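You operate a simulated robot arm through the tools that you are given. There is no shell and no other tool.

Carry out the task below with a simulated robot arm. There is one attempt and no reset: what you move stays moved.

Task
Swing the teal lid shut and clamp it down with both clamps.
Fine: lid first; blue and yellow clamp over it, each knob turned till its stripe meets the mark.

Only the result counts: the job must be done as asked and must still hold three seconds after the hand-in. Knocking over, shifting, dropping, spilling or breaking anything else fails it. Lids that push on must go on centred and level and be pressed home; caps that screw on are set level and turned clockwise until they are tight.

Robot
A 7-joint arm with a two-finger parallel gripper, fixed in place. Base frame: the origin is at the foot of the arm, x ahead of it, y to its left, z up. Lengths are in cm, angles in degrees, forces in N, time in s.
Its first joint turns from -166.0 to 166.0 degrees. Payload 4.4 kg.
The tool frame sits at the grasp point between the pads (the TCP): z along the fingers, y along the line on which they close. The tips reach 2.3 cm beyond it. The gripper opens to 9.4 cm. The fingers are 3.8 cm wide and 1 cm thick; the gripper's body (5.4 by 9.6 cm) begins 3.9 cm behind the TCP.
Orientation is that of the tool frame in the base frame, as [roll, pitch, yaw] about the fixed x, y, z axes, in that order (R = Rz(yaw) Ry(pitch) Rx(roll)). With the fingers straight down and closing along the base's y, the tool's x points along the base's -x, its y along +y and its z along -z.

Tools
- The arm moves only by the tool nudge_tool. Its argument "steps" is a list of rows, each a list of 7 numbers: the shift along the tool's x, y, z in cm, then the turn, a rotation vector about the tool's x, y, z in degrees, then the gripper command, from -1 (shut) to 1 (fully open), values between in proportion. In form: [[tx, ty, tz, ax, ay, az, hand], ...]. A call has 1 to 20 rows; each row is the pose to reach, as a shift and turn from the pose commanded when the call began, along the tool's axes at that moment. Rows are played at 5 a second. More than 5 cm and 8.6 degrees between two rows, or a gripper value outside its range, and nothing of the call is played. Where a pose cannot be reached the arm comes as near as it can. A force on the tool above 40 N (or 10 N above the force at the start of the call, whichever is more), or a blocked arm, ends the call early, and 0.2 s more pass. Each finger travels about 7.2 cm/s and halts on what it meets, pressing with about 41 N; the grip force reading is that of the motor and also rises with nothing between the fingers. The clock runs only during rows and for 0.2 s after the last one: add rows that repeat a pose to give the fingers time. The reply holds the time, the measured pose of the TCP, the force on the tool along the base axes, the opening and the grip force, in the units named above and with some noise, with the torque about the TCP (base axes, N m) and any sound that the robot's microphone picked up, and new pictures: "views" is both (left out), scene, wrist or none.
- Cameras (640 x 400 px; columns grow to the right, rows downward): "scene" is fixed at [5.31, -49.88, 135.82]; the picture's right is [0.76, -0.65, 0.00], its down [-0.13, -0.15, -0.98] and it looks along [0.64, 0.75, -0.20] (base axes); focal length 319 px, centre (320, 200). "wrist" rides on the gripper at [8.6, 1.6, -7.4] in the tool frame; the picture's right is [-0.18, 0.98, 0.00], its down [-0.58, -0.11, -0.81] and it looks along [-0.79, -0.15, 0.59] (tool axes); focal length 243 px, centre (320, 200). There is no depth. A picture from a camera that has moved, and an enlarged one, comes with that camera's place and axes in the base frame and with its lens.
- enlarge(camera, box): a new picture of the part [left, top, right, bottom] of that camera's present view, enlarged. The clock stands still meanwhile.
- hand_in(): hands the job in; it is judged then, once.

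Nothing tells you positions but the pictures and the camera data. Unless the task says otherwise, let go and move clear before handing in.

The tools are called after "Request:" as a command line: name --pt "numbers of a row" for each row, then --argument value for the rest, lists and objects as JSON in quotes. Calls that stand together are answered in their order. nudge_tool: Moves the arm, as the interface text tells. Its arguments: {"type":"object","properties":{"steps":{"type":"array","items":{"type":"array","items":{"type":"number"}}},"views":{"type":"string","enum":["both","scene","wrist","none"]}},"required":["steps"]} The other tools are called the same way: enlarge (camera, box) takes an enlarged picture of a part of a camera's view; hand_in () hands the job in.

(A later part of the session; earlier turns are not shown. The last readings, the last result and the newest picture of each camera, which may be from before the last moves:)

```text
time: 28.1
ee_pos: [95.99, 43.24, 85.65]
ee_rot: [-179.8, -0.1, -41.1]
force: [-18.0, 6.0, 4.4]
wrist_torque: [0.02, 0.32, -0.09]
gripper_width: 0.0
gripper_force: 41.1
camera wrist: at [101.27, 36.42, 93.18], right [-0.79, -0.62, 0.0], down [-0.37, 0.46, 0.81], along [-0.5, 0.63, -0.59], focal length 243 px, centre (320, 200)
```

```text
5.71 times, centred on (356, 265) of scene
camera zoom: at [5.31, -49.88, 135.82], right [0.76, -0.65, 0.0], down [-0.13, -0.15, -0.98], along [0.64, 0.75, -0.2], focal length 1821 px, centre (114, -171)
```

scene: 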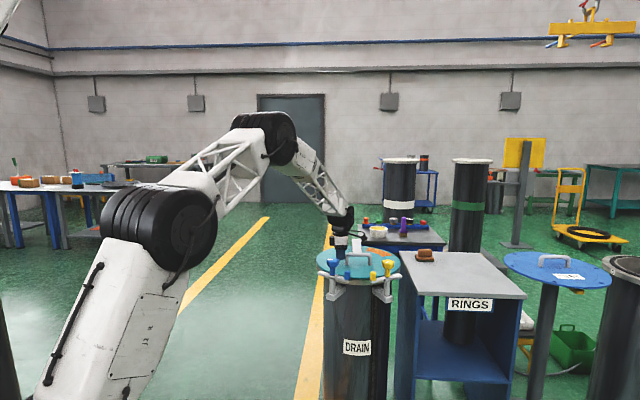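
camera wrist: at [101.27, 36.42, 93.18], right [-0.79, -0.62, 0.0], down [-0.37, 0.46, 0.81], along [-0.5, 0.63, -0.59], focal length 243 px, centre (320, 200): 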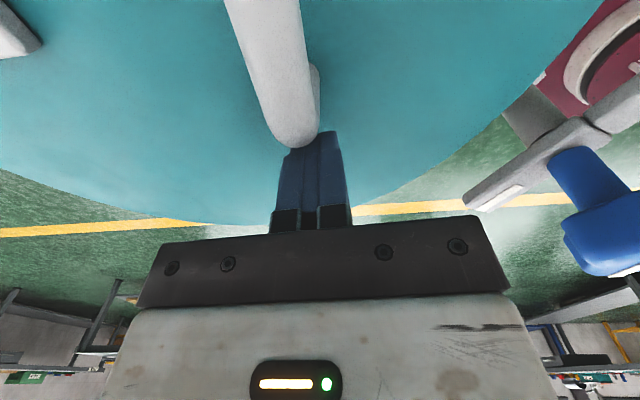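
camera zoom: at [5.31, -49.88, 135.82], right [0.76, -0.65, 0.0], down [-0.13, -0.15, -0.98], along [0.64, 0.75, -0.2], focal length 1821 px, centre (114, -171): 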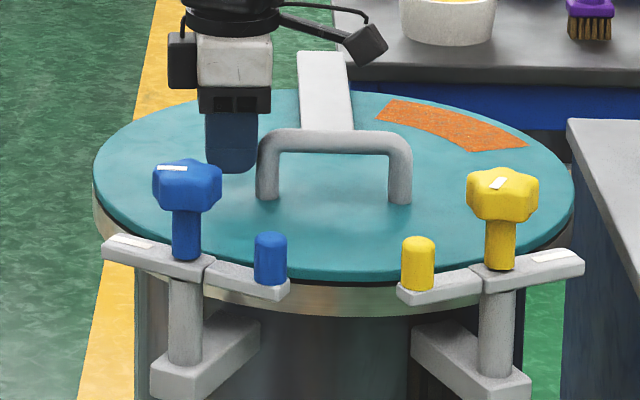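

The lid covers the drum and a stop force of about 19 N appeared, so it is shut. I'll back off, rise and look from above.

Request:
nudge_tool --pt "-0.6 0 0 0 0 0 -1" --pt "-1.5 0 0 0 0 0 -1" --pt "-1.5 0 -4 0 0 0 -1" --pt "-1.5 0 -8 0 0 0 -1" --pt "-1.5 0 -12 0 0 0 -1" --pt "-4 0 -16 0 0 0 -1" --pt "-8 0 -20 0 0 0 -1" --pt "-8 0 -20 0 0 0 -1"

Request:
enlarge --camera "scene" --box '[300, 230, 412, 300]'

Request:
enlarge --camera "scene" --box '[312, 250, 360, 280]'

Request:
enlarge --camera "scene" --box '[360, 250, 408, 280]'

```text
refused: row 7 steps farther than a row can; nothing moved
```

```text
5.71 times, centred on (356, 265) of scene
camera zoom: at [5.31, -49.88, 135.82], right [0.76, -0.65, 0.0], down [-0.13, -0.15, -0.98], along [0.64, 0.75, -0.2], focal length 1821 px, centre (114, -171)
```

zoom: 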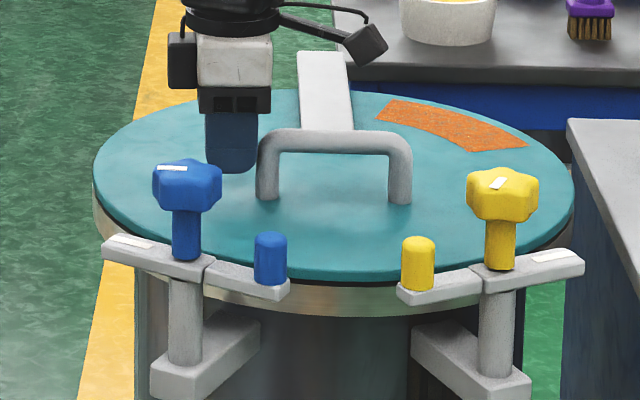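

```text
13.33 times, centred on (336, 265) of scene
camera zoom: at [5.31, -49.88, 135.82], right [0.76, -0.65, 0.0], down [-0.13, -0.15, -0.98], along [0.64, 0.75, -0.2], focal length 4249 px, centre (107, -667)
```

zoom: 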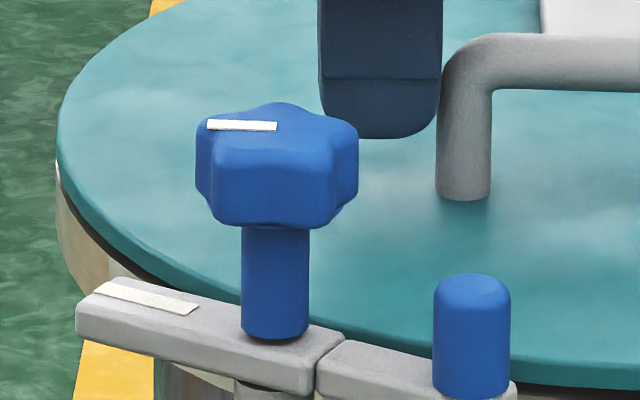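

```text
13.33 times, centred on (384, 265) of scene
camera zoom: at [5.31, -49.88, 135.82], right [0.76, -0.65, 0.0], down [-0.13, -0.15, -0.98], along [0.64, 0.75, -0.2], focal length 4249 px, centre (-533, -667)
```

zoom: 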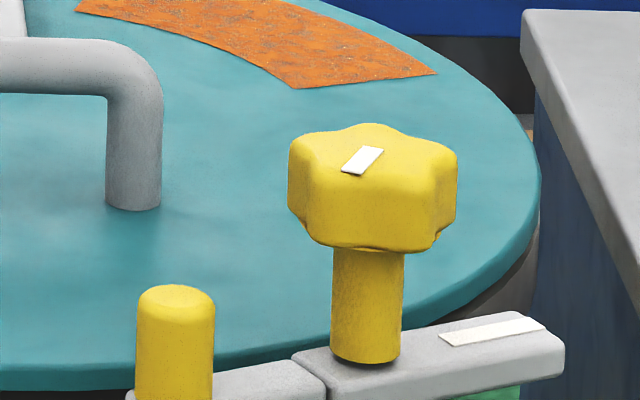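

The stripes and marks are clear in the close-ups. One row was too long, so I'll repeat the retreat with legal steps.

Request:
nudge_tool --pt "-0.6 0 0 0 0 0 -1" --pt "-1.5 0 0 0 0 0 -1" --pt "-1.5 0 -4 0 0 0 -1" --pt "-1.5 0 -8 0 0 0 -1" --pt "-1.5 0 -12 0 0 0 -1" --pt "-4 0 -16 0 0 0 -1" --pt "-7 0 -19 0 0 0 -1" --pt "-7 0 -19 0 0 0 -1"

Request:
enlarge --camera "scene" --box '[300, 230, 412, 300]'

```text
time: 29.9
ee_pos: [90.58, 47.75, 104.95]
ee_rot: [-179.7, -0.2, -41.2]
force: [0.7, 0.8, 0.5]
wrist_torque: [0.01, 0.04, 0.04]
gripper_width: 0.0
gripper_force: 41.0
camera wrist: at [95.82, 40.91, 112.43], right [-0.79, -0.62, 0.0], down [-0.37, 0.46, 0.8], along [-0.5, 0.63, -0.59], focal length 243 px, centre (320, 200)
```

scene: 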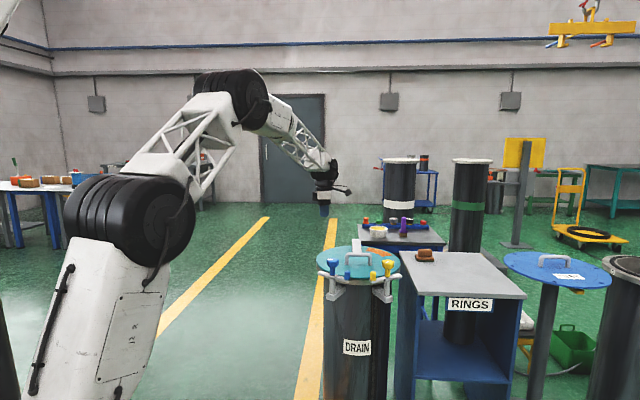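
wrist: 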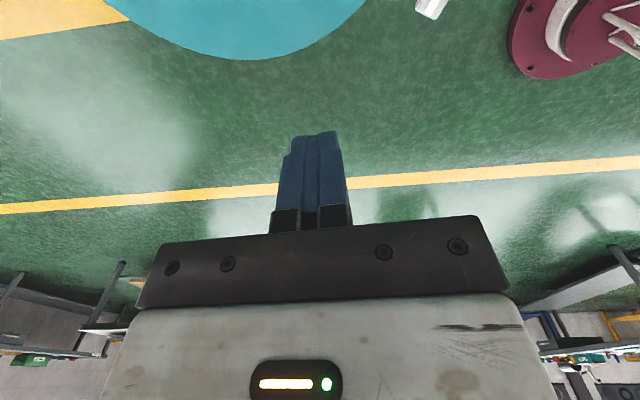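

```text
5.71 times, centred on (356, 265) of scene
camera zoom: at [5.31, -49.88, 135.82], right [0.76, -0.65, 0.0], down [-0.13, -0.15, -0.98], along [0.64, 0.75, -0.2], focal length 1821 px, centre (114, -171)
```

zoom: 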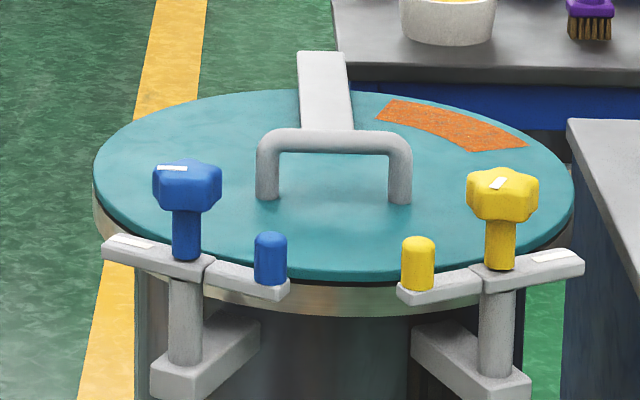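

The lid is shut. I'll turn the tool back and look at the blue clamp from above.

Request:
nudge_tool --pt "0 0.9 -0.5 0 0 8.2 -1" --pt "0 1.8 -1 0 0 16.4 -1" --pt "0 2.7 -1.5 0 0 24.6 -1" --pt "0 3.6 -2 0 0 32.8 -1" --pt "0 4.5 -2.5 0 0 41 -1" --pt "0.1 5.4 -3 0 0 49.2 -1" --pt "0.1 6.3 -3.5 0 0 57.4 -1" --pt "0.2 7.2 -4 0 0 65.6 -1" --pt "0.2 8.1 -4.5 0 0 73.8 -1" --pt "0.3 9 -5 0 0 82 -1" --pt "0.3 9.9 -5 0 0 90.2 -1" --pt "0.4 10.8 -5 0 0 98.4 -1" --pt "0.4 11.7 -5 0 0 106.6 -1" --pt "0.5 12.6 -5 0 0 114.8 -1" --pt "0.5 13.5 -5 0 0 123 -1" --pt "0.5 14.4 -5 0 0 131 -1" --pt "0.5 15.2 -5 0 0 138.8 -1" --pt "0.5 15.2 -5 0 0 138.8 -1" --views "wrist"

Request:
enlarge --camera "wrist" --box '[160, 0, 480, 200]'

```text
time: 33.7
ee_pos: [81.01, 35.95, 109.62]
ee_rot: [-180.0, 0.3, 180.0]
force: [-0.1, -0.3, 0.2]
wrist_torque: [-0.02, -0.02, 0.01]
gripper_width: 0.0
gripper_force: 41.2
camera wrist: at [72.28, 37.69, 117.0], right [0.19, 0.98, 0.0], down [0.58, -0.11, 0.81], along [0.8, -0.15, -0.59], focal length 243 px, centre (320, 200)
```

wrist: 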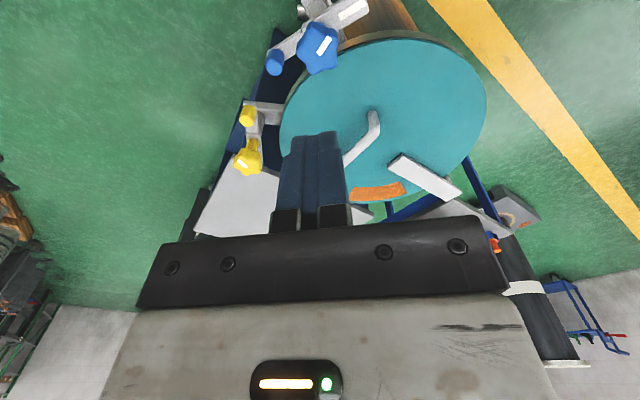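

```text
2.00 times, centred on (320, 100) of wrist
camera zoom: at [72.28, 37.69, 117.0], right [0.19, 0.98, 0.0], down [0.58, -0.11, 0.81], along [0.8, -0.15, -0.59], focal length 485 px, centre (320, 400)
```

zoom: 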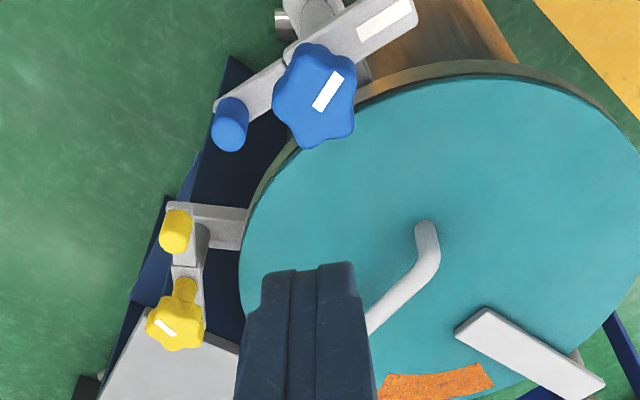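

The blue post is near (83.7, 35.4) and its peg near (85.2, 30.1), top about z 86. That arm must swing about 90° counter-clockwise over the lid. I'll place the closed fingers behind the peg, high first.

Request:
nudge_tool --pt "0 -1 0 0 0 8 -1" --pt "0 -2 0 0 0 16 -1" --pt "0 -3 0 0 0 24 -1" --pt "0 -4 0 0 0 32 -1" --pt "0 -5 2 0 0 40 -1" --pt "0 -6 5 0 0 48 -1" --pt "0 -7 8 0 0 56 -1" --pt "0 -7 10 0 0 64 -1" --pt "0 -7 12 0 0 72 -1" --pt "0 -7 13.6 0 0 74 -1" --pt "0 -7 13.6 0 0 74 -1"

Request:
enlarge --camera "scene" --box '[300, 220, 412, 290]'

```text
time: 36.1
ee_pos: [81.2, 29.02, 95.94]
ee_rot: [179.8, 0.0, 105.9]
force: [-0.3, -0.5, -0.6]
wrist_torque: [0.01, -0.01, 0.01]
gripper_width: 0.0
gripper_force: 40.9
camera wrist: at [80.32, 37.86, 103.45], right [1.0, 0.09, 0.01], down [0.05, -0.59, 0.81], along [0.08, -0.8, -0.59], focal length 243 px, centre (320, 200)
```

scene: 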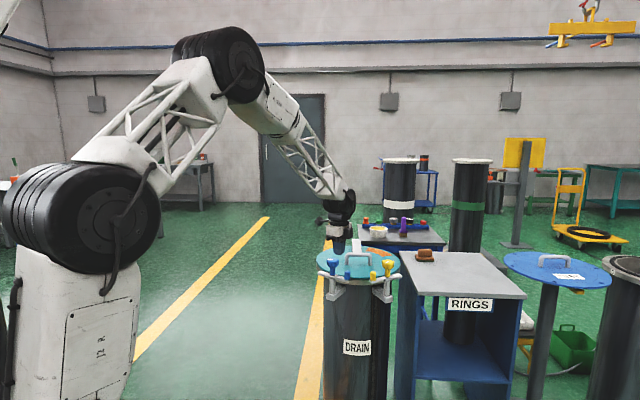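
wrist: 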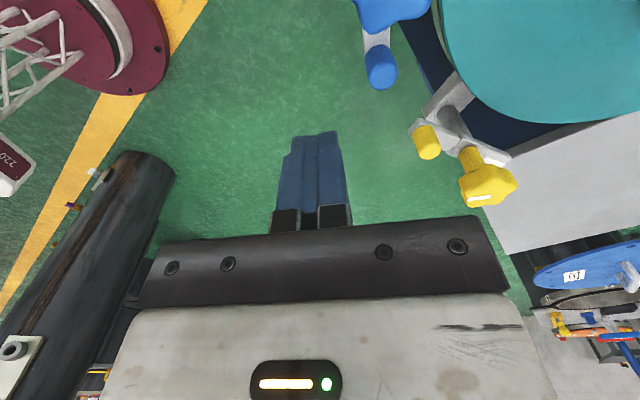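

```text
5.71 times, centred on (356, 255) of scene
camera zoom: at [5.31, -49.88, 135.82], right [0.76, -0.65, 0.0], down [-0.13, -0.15, -0.98], along [0.64, 0.75, -0.2], focal length 1821 px, centre (114, -114)
```

zoom: 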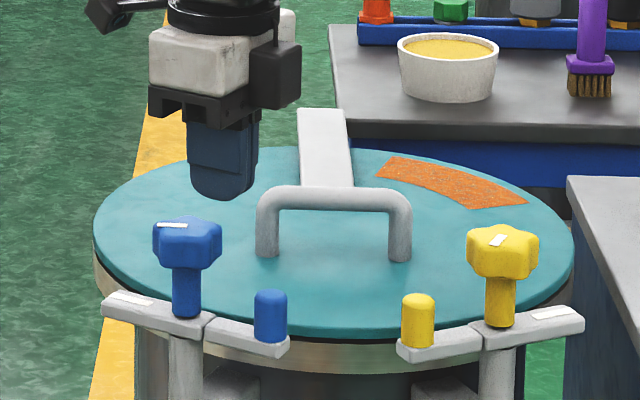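

The peg is at about (85.6, 29.6). I'll descend beside it to z≈87, so the tips stay above the arm.

Request:
nudge_tool --pt "-0.5 0 3 0 0 0 -1" --pt "-0.5 0 6 0 0 0 -1" --pt "-0.5 0 9 0 0 0 -1" --pt "-0.5 0 9 0 0 0 -1"

Request:
enlarge --camera "scene" --box '[300, 220, 412, 290]'

```text
time: 37.1
ee_pos: [81.46, 28.37, 86.9]
ee_rot: [179.8, 0.1, 106.1]
force: [0.1, 0.5, -0.1]
wrist_torque: [0.0, 0.01, -0.02]
gripper_width: 0.0
gripper_force: 40.5
camera wrist: at [80.5, 37.21, 94.31], right [1.0, 0.09, 0.0], down [0.05, -0.59, 0.81], along [0.08, -0.8, -0.59], focal length 243 px, centre (320, 200)
```

scene: 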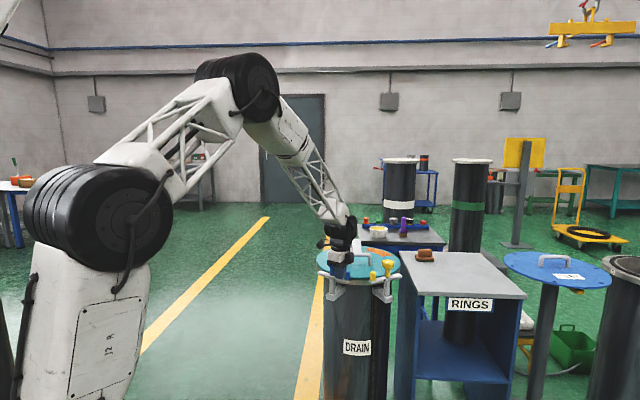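
wrist: 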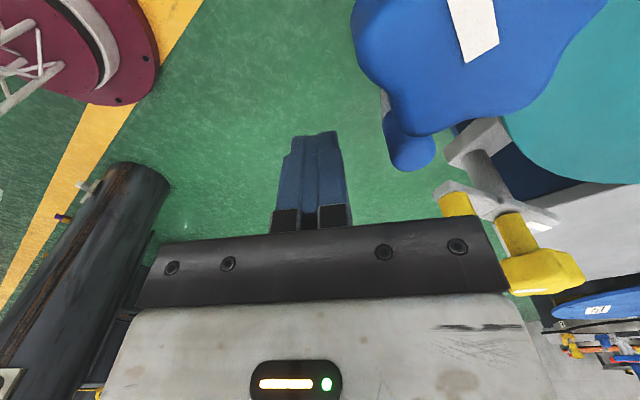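

```text
5.71 times, centred on (356, 255) of scene
camera zoom: at [5.31, -49.88, 135.82], right [0.76, -0.65, 0.0], down [-0.13, -0.15, -0.98], along [0.64, 0.75, -0.2], focal length 1821 px, centre (114, -114)
```

zoom: 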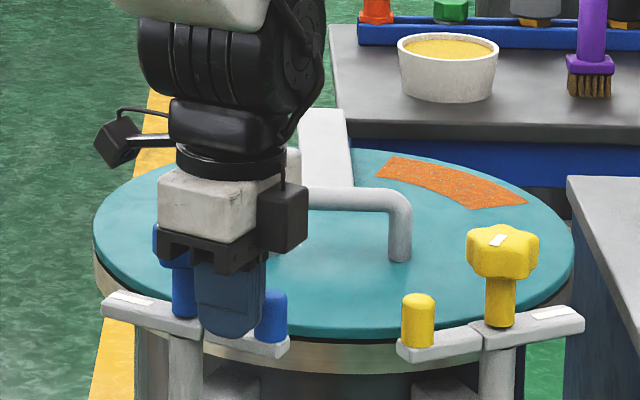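

The fingers are beside the peg, clear of the knob. Now I'll push the peg around its post by about 40° and check.

Request:
nudge_tool --pt "0 0.6 0 0 0 0 -1" --pt "0 1.2 0 0 0 0 -1" --pt "0 1.7 0 0 0 0 -1" --pt "0 2.2 0 0 0 0 -1" --pt "-0.14 2.74 0 0 0 -5 -1" --pt "-0.24 3.3 0 0 0 -10 -1" --pt "-0.28 3.85 0 0 0 -15 -1" --pt "-0.28 4.42 0 0 0 -20 -1" --pt "-0.22 4.97 0 0 0 -25 -1" --pt "-0.13 5.53 0 0 0 -30 -1" --pt "0.03 6.06 0 0 0 -35 -1" --pt "0.22 6.59 0 0 0 -40 -1"

Request:
enlarge --camera "scene" --box '[300, 220, 412, 290]'

```text
time: 38.5
ee_pos: [83.87, 29.04, 87.13]
ee_rot: [179.9, 0.0, 113.2]
force: [-24.6, -3.3, 11.9]
wrist_torque: [-0.11, 0.4, -0.12]
gripper_width: 0.01
gripper_force: 40.8
stopped in row 6: the force on the tool passed its limit at 56 N (the readings are from after the stop); the commanded pose is now the measured one
camera wrist: at [81.9, 37.81, 94.45], right [0.98, 0.22, 0.0], down [0.13, -0.58, 0.81], along [0.18, -0.79, -0.59], focal length 243 px, centre (320, 200)
```

scene: 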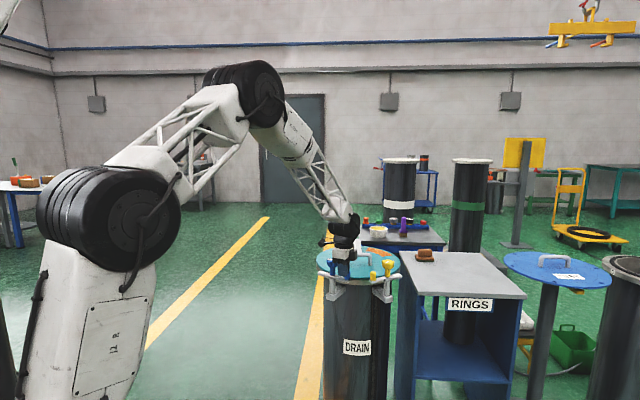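
wrist: 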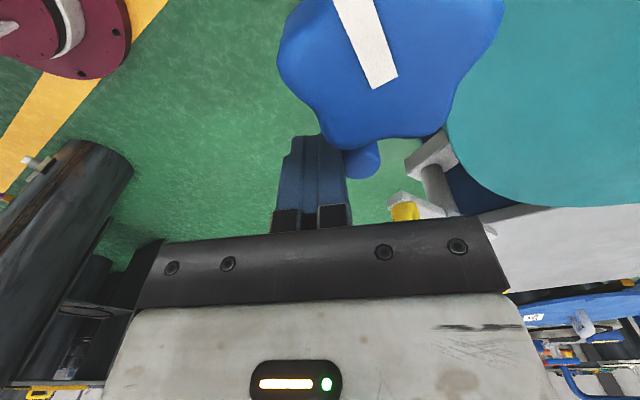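

```text
5.71 times, centred on (356, 255) of scene
camera zoom: at [5.31, -49.88, 135.82], right [0.76, -0.65, 0.0], down [-0.13, -0.15, -0.98], along [0.64, 0.75, -0.2], focal length 1821 px, centre (114, -114)
```

zoom: 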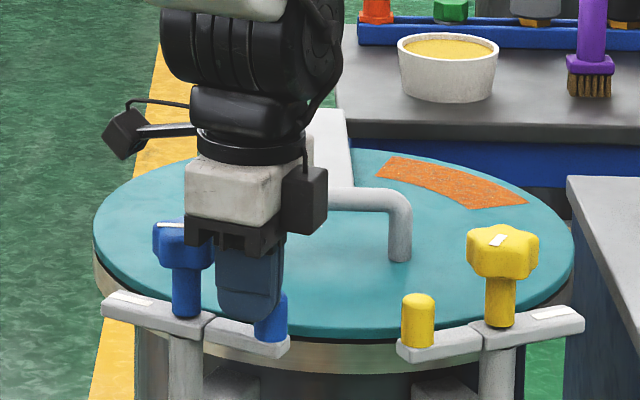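

The push met more than 40 N before the arm visibly moved. I'll check closely what happened before pushing again.

Request:
enlarge --camera "scene" --box '[312, 250, 360, 280]'

Request:
enlarge --camera "wrist" --box '[240, 0, 560, 200]'

```text
13.33 times, centred on (336, 265) of scene
camera zoom: at [5.31, -49.88, 135.82], right [0.76, -0.65, 0.0], down [-0.13, -0.15, -0.98], along [0.64, 0.75, -0.2], focal length 4249 px, centre (107, -667)
```

zoom: 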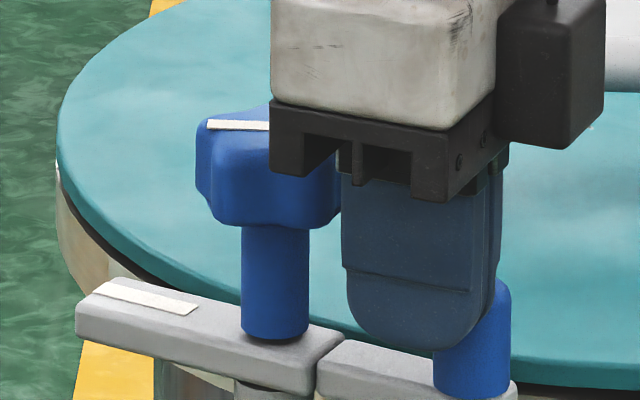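

```text
2.00 times, centred on (400, 100) of wrist
camera zoom: at [81.9, 37.81, 94.45], right [0.98, 0.22, 0.0], down [0.13, -0.58, 0.81], along [0.18, -0.79, -0.59], focal length 485 px, centre (160, 400)
```

zoom: 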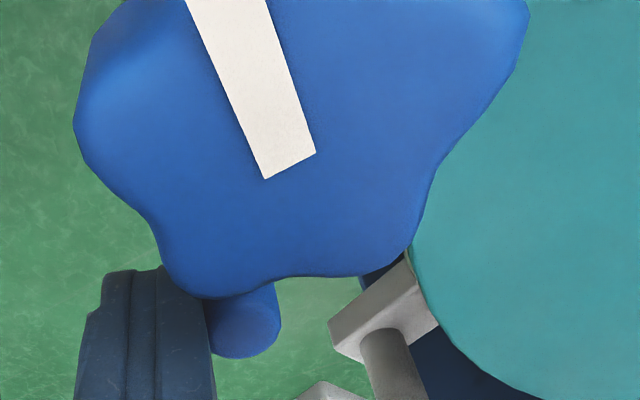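

Nothing has moved yet. I'll try again much slower, straight along the push direction, to see whether it's friction or a block.

Request:
nudge_tool --pt "0 0.05 0 0 0 0 -1" --pt "0 0.1 0 0 0 0 -1" --pt "0 0.15 0 0 0 0 -1" --pt "0 0.2 0 0 0 0 -1" --pt "0 0.25 0 0 0 0 -1" --pt "0 0.3 0 0 0 0 -1" --pt "0 0.4 0 0 0 0 -1" --pt "0 0.5 0 0 0 0 -1" --views "none"

Request:
enlarge --camera "scene" --box '[312, 250, 360, 280]'

```text
time: 39.1
ee_pos: [83.92, 29.12, 86.97]
ee_rot: [-179.8, 0.0, 113.2]
force: [-18.6, -2.3, 8.7]
wrist_torque: [-0.06, 0.28, -0.09]
gripper_width: 0.0
gripper_force: 41.7
stopped in row 3: the force on the tool passed its limit at 41 N (the readings are from after the stop); the commanded pose is now the measured one
```

```text
13.33 times, centred on (336, 265) of scene
camera zoom: at [5.31, -49.88, 135.82], right [0.76, -0.65, 0.0], down [-0.13, -0.15, -0.98], along [0.64, 0.75, -0.2], focal length 4249 px, centre (107, -667)
```

zoom: 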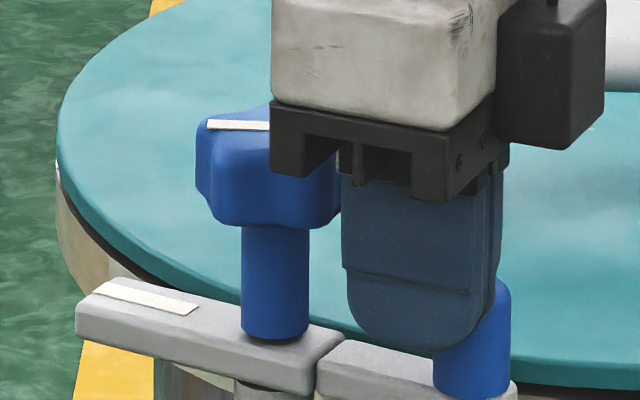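

The arm is firmly blocked in this direction, so it may be at its stop and meant to swing the other way, with the peg as a handle and the marked end going over the lid. I'll go round the peg and test a gentle push the other way.

Request:
nudge_tool --pt "0 -0.5 0 0 0 0 -1" --pt "0 -0.6 -2.5 0 0 0 -1" --pt "0 -0.6 -5 0 0 0 -1" --pt "-0.2 2 -5 0 0 2.5 -1" --pt "-0.4 4.8 -5 0 0 5 -1" --pt "-0.4 4.8 -2.5 0 0 5 -1" --pt "-0.4 4.8 0 0 0 5 -1" --pt "-0.4 4.8 0 0 0 5 -1"

Request:
enlarge --camera "scene" --box '[304, 245, 368, 285]'

```text
time: 40.9
ee_pos: [88.43, 30.69, 86.82]
ee_rot: [-179.9, 0.1, 108.2]
force: [0.2, -0.8, -0.7]
wrist_torque: [-0.02, -0.03, 0.02]
gripper_width: 0.01
gripper_force: 40.8
camera wrist: at [87.24, 39.48, 94.28], right [0.99, 0.13, 0.0], down [0.08, -0.59, 0.81], along [0.11, -0.8, -0.59], focal length 243 px, centre (320, 200)
```

scene: 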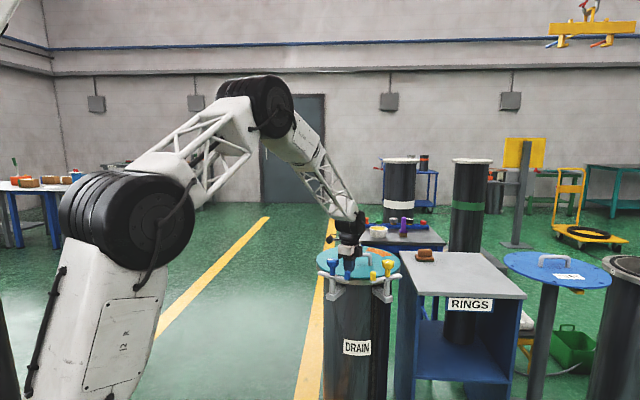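
wrist: 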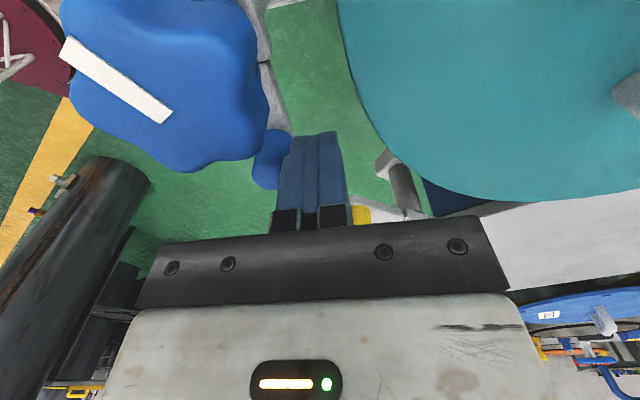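

```text
10.00 times, centred on (336, 265) of scene
camera zoom: at [5.31, -49.88, 135.82], right [0.76, -0.65, 0.0], down [-0.13, -0.15, -0.98], along [0.64, 0.75, -0.2], focal length 3187 px, centre (160, -450)
```

zoom: 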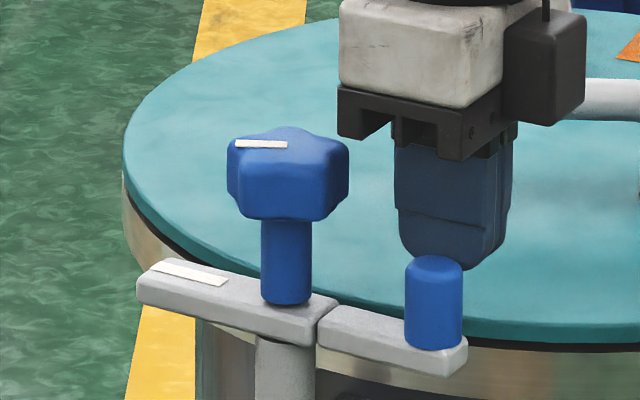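

The fingers are on the lid side of the peg. I'll now push slowly outward.

Request:
nudge_tool --pt "0 -0.3 0 0 0 0 -1" --pt "0 -0.5 0 0 0 0 -1" --pt "0 -0.6 0 0 0 0 -1" --pt "0 -0.7 0 0 0 0 -1" --pt "0 -0.8 0 0 0 0 -1" --pt "0 -0.9 0 0 0 0 -1" --pt "0 -1.0 0 0 0 0 -1" --pt "0 -1.1 0 0 0 0 -1" --pt "0 -1.2 0 0 0 0 -1" --pt "0 -1.3 0 0 0 0 -1" --pt "0 -1.4 0 0 0 0 -1" --pt "0 -1.5 0 0 0 0 -1" --pt "0 -1.6 0 0 0 0 -1"

Request:
enlarge --camera "scene" --box '[304, 245, 368, 285]'

```text
time: 43.7
ee_pos: [87.05, 30.23, 86.8]
ee_rot: [-180.0, 0.1, 108.2]
force: [-0.7, 0.2, 0.1]
wrist_torque: [0.0, -0.01, -0.01]
gripper_width: 0.01
gripper_force: 41.1
camera wrist: at [85.83, 38.97, 94.36], right [0.99, 0.13, 0.0], down [0.08, -0.59, 0.81], along [0.11, -0.8, -0.59], focal length 243 px, centre (320, 200)
```

scene: 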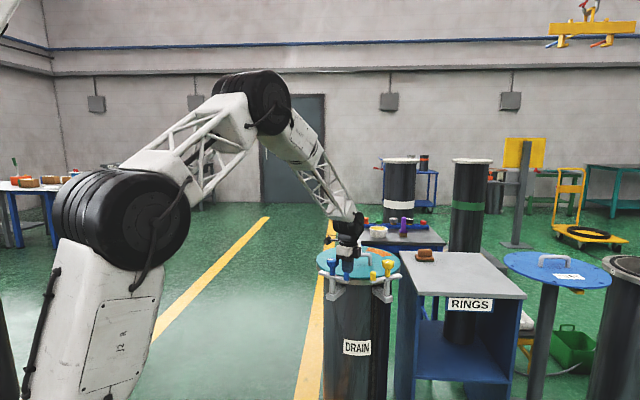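
wrist: 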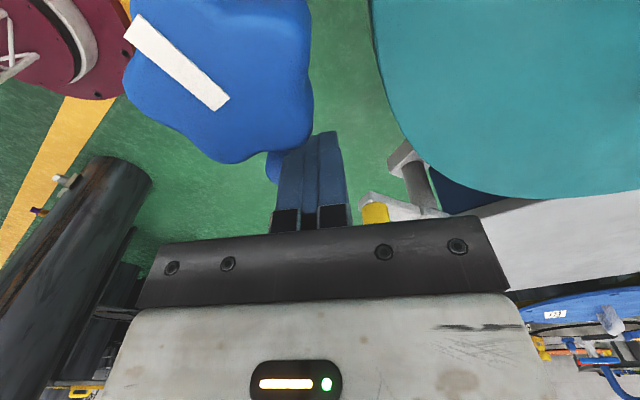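

```text
10.00 times, centred on (336, 265) of scene
camera zoom: at [5.31, -49.88, 135.82], right [0.76, -0.65, 0.0], down [-0.13, -0.15, -0.98], along [0.64, 0.75, -0.2], focal length 3187 px, centre (160, -450)
```

zoom: 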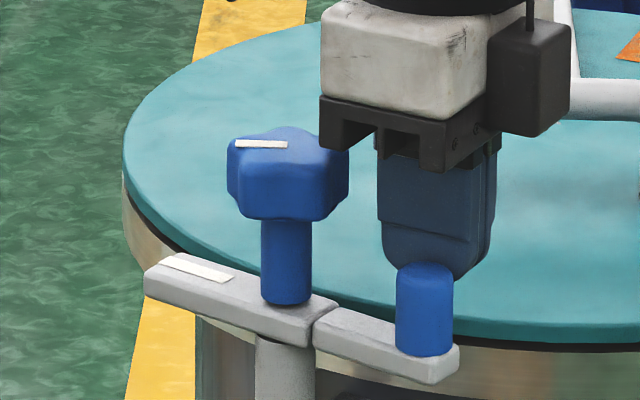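

The arm swings freely this way, with almost zero force. The marked end goes over the lid, the peg is the handle, and the knob does not turn with it. I'll follow the arc clockwise.

Request:
nudge_tool --pt "-0.11 -0.53 0 0 0 5 -1" --pt "-0.18 -1.06 0 0 0 10 -1" --pt "-0.2 -1.6 0 0 0 15 -1" --pt "-0.18 -2.13 0 0 0 20 -1" --pt "-0.1 -2.66 0 0 0 25 -1" --pt "0.01 -3.19 0 0 0 30 -1" --pt "0.18 -3.7 0 0 0 35 -1" --pt "0.39 -4.2 0 0 0 40 -1"

Request:
enlarge --camera "scene" --box '[304, 245, 368, 285]'

```text
time: 45.5
ee_pos: [82.87, 29.32, 87.0]
ee_rot: [-179.9, 0.2, 68.1]
force: [0.1, -0.8, 0.0]
wrist_torque: [-0.04, 0.01, 0.0]
gripper_width: 0.0
gripper_force: 40.8
camera wrist: at [87.51, 36.75, 94.45], right [0.84, -0.54, 0.0], down [-0.32, -0.5, 0.81], along [-0.43, -0.68, -0.59], focal length 243 px, centre (320, 200)
```

scene: 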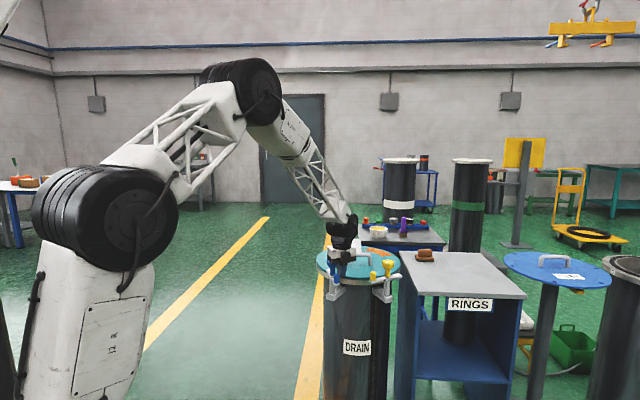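
wrist: 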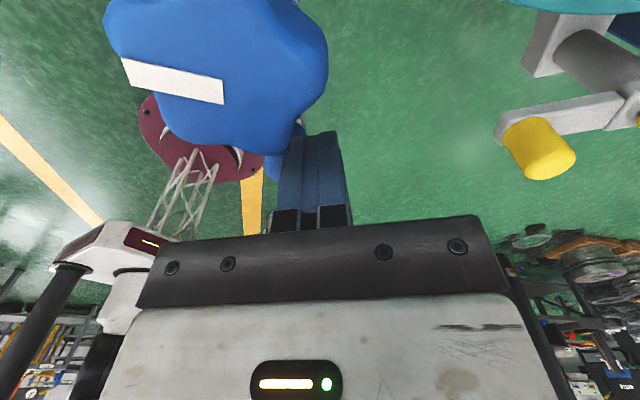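

```text
10.00 times, centred on (336, 265) of scene
camera zoom: at [5.31, -49.88, 135.82], right [0.76, -0.65, 0.0], down [-0.13, -0.15, -0.98], along [0.64, 0.75, -0.2], focal length 3187 px, centre (160, -450)
```

zoom: 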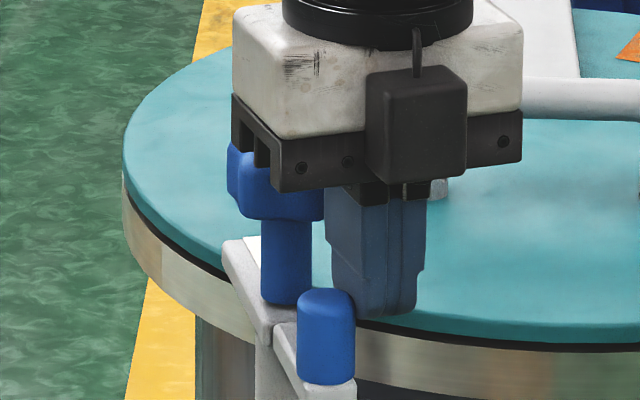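

The arm is turning well, about halfway round. I'll continue the arc.

Request:
nudge_tool --pt "-0.11 -0.53 0 0 0 5 -1" --pt "-0.18 -1.06 0 0 0 10 -1" --pt "-0.2 -1.6 0 0 0 15 -1" --pt "-0.18 -2.13 0 0 0 20 -1" --pt "-0.1 -2.66 0 0 0 25 -1" --pt "0.01 -3.19 0 0 0 30 -1" --pt "0.18 -3.7 0 0 0 35 -1"

Request:
enlarge --camera "scene" --box '[304, 245, 368, 285]'

```text
time: 47.1
ee_pos: [79.57, 30.83, 86.84]
ee_rot: [180.0, 0.0, 33.2]
force: [-0.2, -0.4, 0.1]
wrist_torque: [0.0, -0.03, 0.02]
gripper_width: 0.0
gripper_force: 40.9
camera wrist: at [87.61, 34.26, 94.31], right [0.38, -0.92, 0.0], down [-0.55, -0.23, 0.81], along [-0.75, -0.31, -0.59], focal length 243 px, centre (320, 200)
```

scene: 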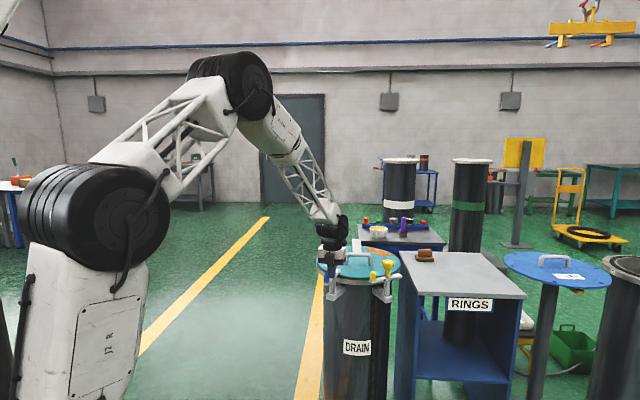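
wrist: 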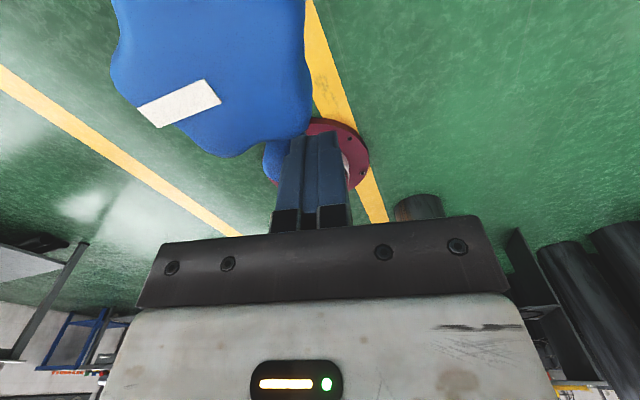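

```text
10.00 times, centred on (336, 265) of scene
camera zoom: at [5.31, -49.88, 135.82], right [0.76, -0.65, 0.0], down [-0.13, -0.15, -0.98], along [0.64, 0.75, -0.2], focal length 3187 px, centre (160, -450)
```

zoom: 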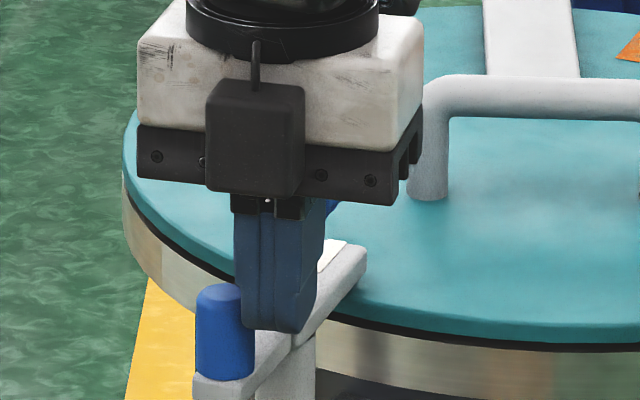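

The marked end is over the lid, about 15° from pointing at the lid's centre. I'll continue gently, watching for a stop.

Request:
nudge_tool --pt "-0.06 -0.27 0 0 0 2.5 -1" --pt "-0.11 -0.53 0 0 0 5 -1" --pt "-0.15 -0.8 0 0 0 7.5 -1" --pt "-0.18 -1.06 0 0 0 10 -1" --pt "-0.19 -1.33 0 0 0 12.5 -1" --pt "-0.2 -1.6 0 0 0 15 -1"

Request:
enlarge --camera "scene" --box '[304, 245, 368, 285]'

```text
time: 48.5
ee_pos: [79.65, 30.74, 87.5]
ee_rot: [-179.0, 0.0, 28.1]
force: [-1.3, 0.6, 1.4]
wrist_torque: [0.0, 0.01, 0.02]
gripper_width: 0.01
gripper_force: 41.0
out of reach, approached as far as the arm can: row 3, 4, 5, 6
camera wrist: at [88.13, 33.32, 94.9], right [0.3, -0.95, -0.02], down [-0.56, -0.19, 0.81], along [-0.77, -0.23, -0.59], focal length 243 px, centre (320, 200)
```

scene: 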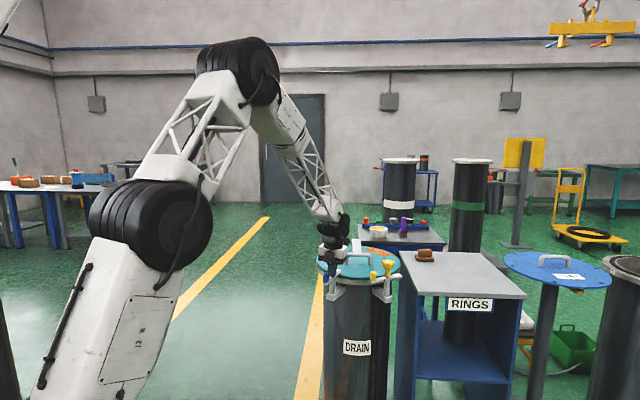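
wrist: 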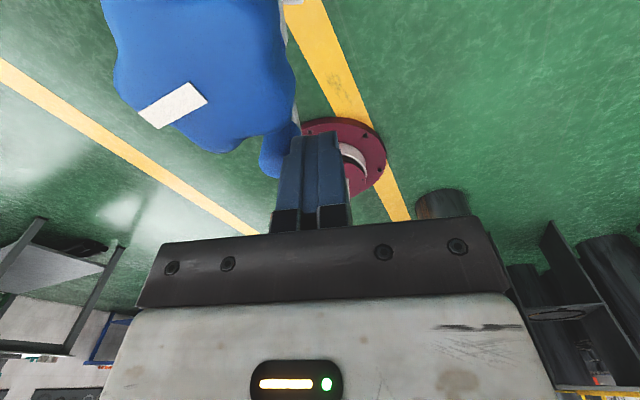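

```text
10.00 times, centred on (336, 265) of scene
camera zoom: at [5.31, -49.88, 135.82], right [0.76, -0.65, 0.0], down [-0.13, -0.15, -0.98], along [0.64, 0.75, -0.2], focal length 3187 px, centre (160, -450)
```

zoom: 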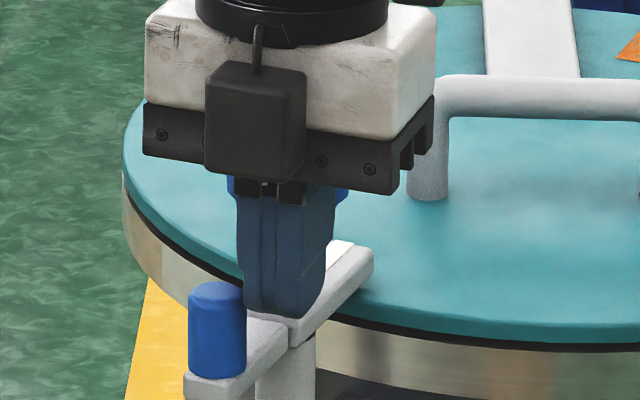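

The wrist reached its turn limit near yaw 28°. The remaining push needs no rotation, so I'll lower slightly, turn back a few degrees and push straight.

Request:
nudge_tool --pt "0 0 0.4 0 0 -2 -1" --pt "0.05 -0.25 0.6 0 0 -3 -1" --pt "0.09 -0.5 0.6 0 0 -3 -1" --pt "0.13 -0.75 0.6 0 0 -3 -1" --pt "0.17 -1.0 0.6 0 0 -3 -1"

Request:
enlarge --camera "scene" --box '[304, 245, 368, 285]'

```text
time: 49.7
ee_pos: [79.46, 31.61, 86.82]
ee_rot: [-178.9, -0.1, 31.1]
force: [-0.5, 0.2, -0.6]
wrist_torque: [0.01, 0.01, -0.01]
gripper_width: 0.03
gripper_force: 40.7
camera wrist: at [87.71, 34.66, 94.32], right [0.35, -0.94, -0.02], down [-0.55, -0.22, 0.81], along [-0.76, -0.27, -0.59], focal length 243 px, centre (320, 200)
```

scene: 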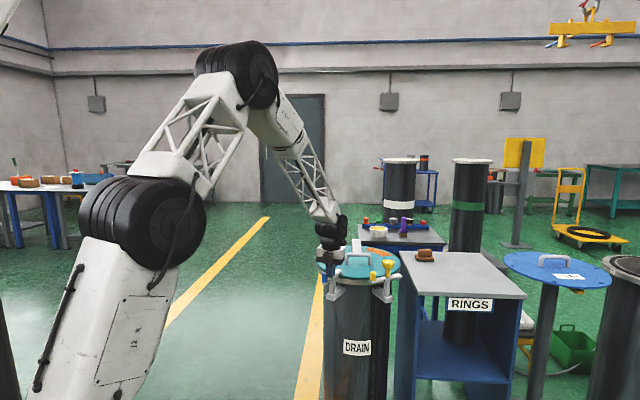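
wrist: 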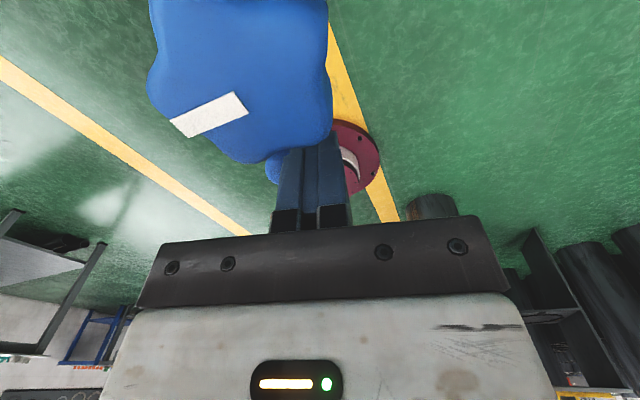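

```text
10.00 times, centred on (336, 265) of scene
camera zoom: at [5.31, -49.88, 135.82], right [0.76, -0.65, 0.0], down [-0.13, -0.15, -0.98], along [0.64, 0.75, -0.2], focal length 3187 px, centre (160, -450)
```

zoom: 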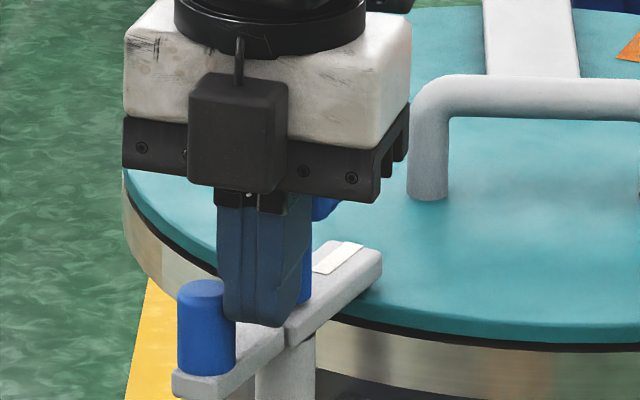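

It still moves freely. I'll keep pushing slowly to find a stop, for at most 1 cm.

Request:
nudge_tool --pt "0.03 -0.15 0 0 0 0 -1" --pt "0.05 -0.3 0 0 0 0 -1" --pt "0.08 -0.45 0 0 0 0 -1" --pt "0.1 -0.6 0 0 0 0 -1" --pt "0.12 -0.7 0 0 0 0 -1" --pt "0.14 -0.8 0 0 0 0 -1"

Request:
enlarge --camera "scene" --box '[304, 245, 368, 285]'

```text
time: 50.7
ee_pos: [79.43, 31.77, 86.91]
ee_rot: [-179.1, 0.0, 31.2]
force: [8.8, -18.1, -2.1]
wrist_torque: [-0.43, -0.23, 0.1]
gripper_width: 0.0
gripper_force: 40.9
stopped in row 5: the force on the tool passed its limit at 44 N (the readings are from after the stop); the commanded pose is now the measured one
camera wrist: at [87.64, 34.9, 94.35], right [0.35, -0.94, -0.02], down [-0.55, -0.22, 0.81], along [-0.76, -0.27, -0.59], focal length 243 px, centre (320, 200)
```

scene: 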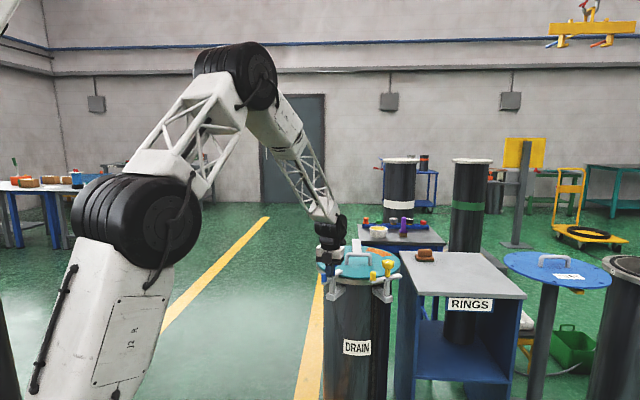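
wrist: 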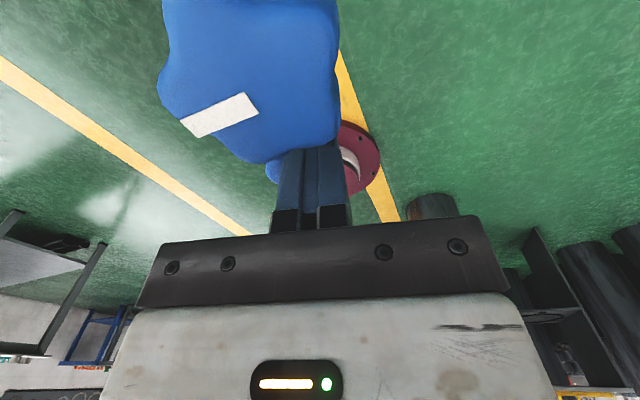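

```text
10.00 times, centred on (336, 265) of scene
camera zoom: at [5.31, -49.88, 135.82], right [0.76, -0.65, 0.0], down [-0.13, -0.15, -0.98], along [0.64, 0.75, -0.2], focal length 3187 px, centre (160, -450)
```

zoom: 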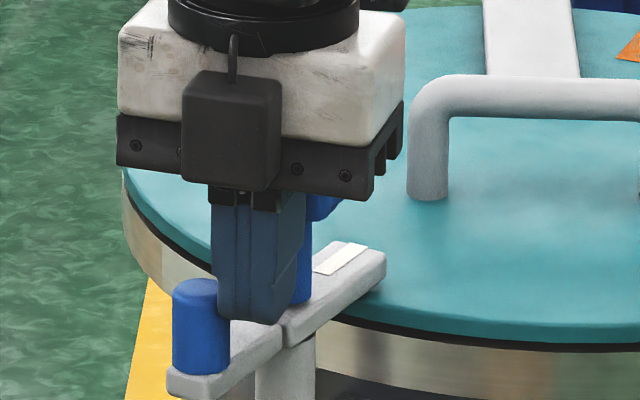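

The blue arm is against its stop over the lid. I'll back away, rise, and turn to view the knob from above.

Request:
nudge_tool --pt "0 1 0 0 0 0 -1" --pt "0 1.2 -4 0 0 -1 -1" --pt "0 1.2 -8 0 0 -6 -1" --pt "0 1.2 -12 0 0 -14 -1" --pt "0 0.5 -16 0 0 -22 -1" --pt "1 -0.5 -19 0 0 -30 -1" --pt "2 -1.5 -20 0 0 -38 -1" --pt "3 -2.7 -20 0 0 -46 -1" --pt "3.5 -2.7 -20 0 0 -54 -1" --pt "3.5 -2.7 -20 0 0 -62 -1" --pt "3.5 -2.7 -20 0 0 -70 -1" --pt "3.5 -2.7 -20 0 0 -78 -1" --pt "3.5 -2.7 -20 0 0 -86 -1" --pt "3.5 -2.7 -20 0 0 -94 -1" --pt "3.5 -2.7 -20 0 0 -102 -1" --pt "3.5 -2.7 -20 0 0 -110 -1" --pt "3.5 -2.7 -20 0 0 -118 -1" --pt "3.5 -2.7 -20 0 0 -126 -1" --pt "3.5 -2.7 -20 0 0 -134 -1" --pt "3.5 -2.7 -20 0 0 -142 -1" --views "wrist"

Request:
enlarge --camera "wrist" --box '[160, 0, 480, 200]'

Request:
enlarge --camera "scene" --box '[304, 245, 368, 285]'

```text
time: 54.9
ee_pos: [81.08, 35.7, 107.01]
ee_rot: [179.2, -0.5, 173.2]
force: [-1.2, -0.4, -0.6]
wrist_torque: [0.02, -0.02, 0.02]
gripper_width: 0.0
gripper_force: 40.8
camera wrist: at [72.7, 38.38, 114.61], right [0.3, 0.95, 0.01], down [0.57, -0.19, 0.8], along [0.77, -0.23, -0.6], focal length 243 px, centre (320, 200)
```

wrist: 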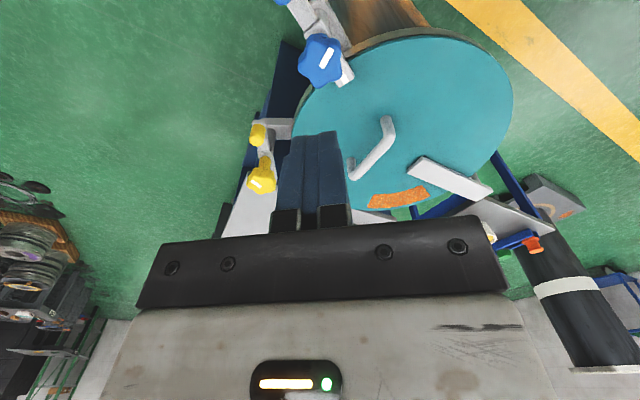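

```text
2.00 times, centred on (320, 100) of wrist
camera zoom: at [72.7, 38.38, 114.61], right [0.3, 0.95, 0.01], down [0.57, -0.19, 0.8], along [0.77, -0.23, -0.6], focal length 485 px, centre (320, 400)
```

zoom: 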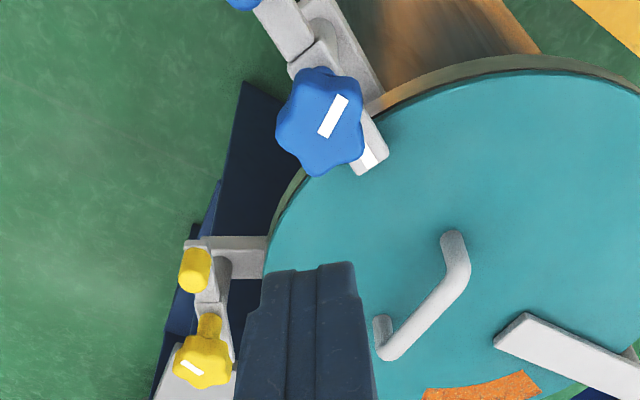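

```text
10.00 times, centred on (336, 265) of scene
camera zoom: at [5.31, -49.88, 135.82], right [0.76, -0.65, 0.0], down [-0.13, -0.15, -0.98], along [0.64, 0.75, -0.2], focal length 3187 px, centre (160, -450)
```

zoom: 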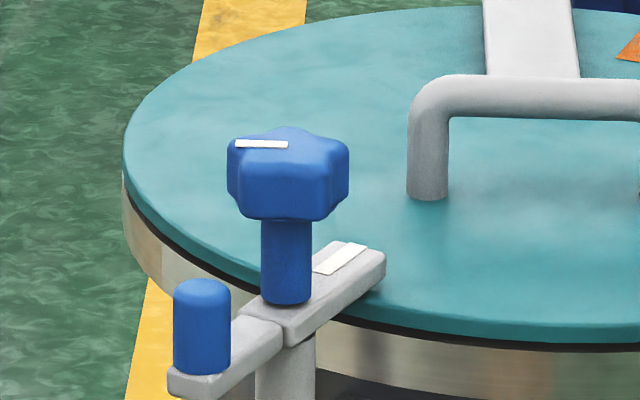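

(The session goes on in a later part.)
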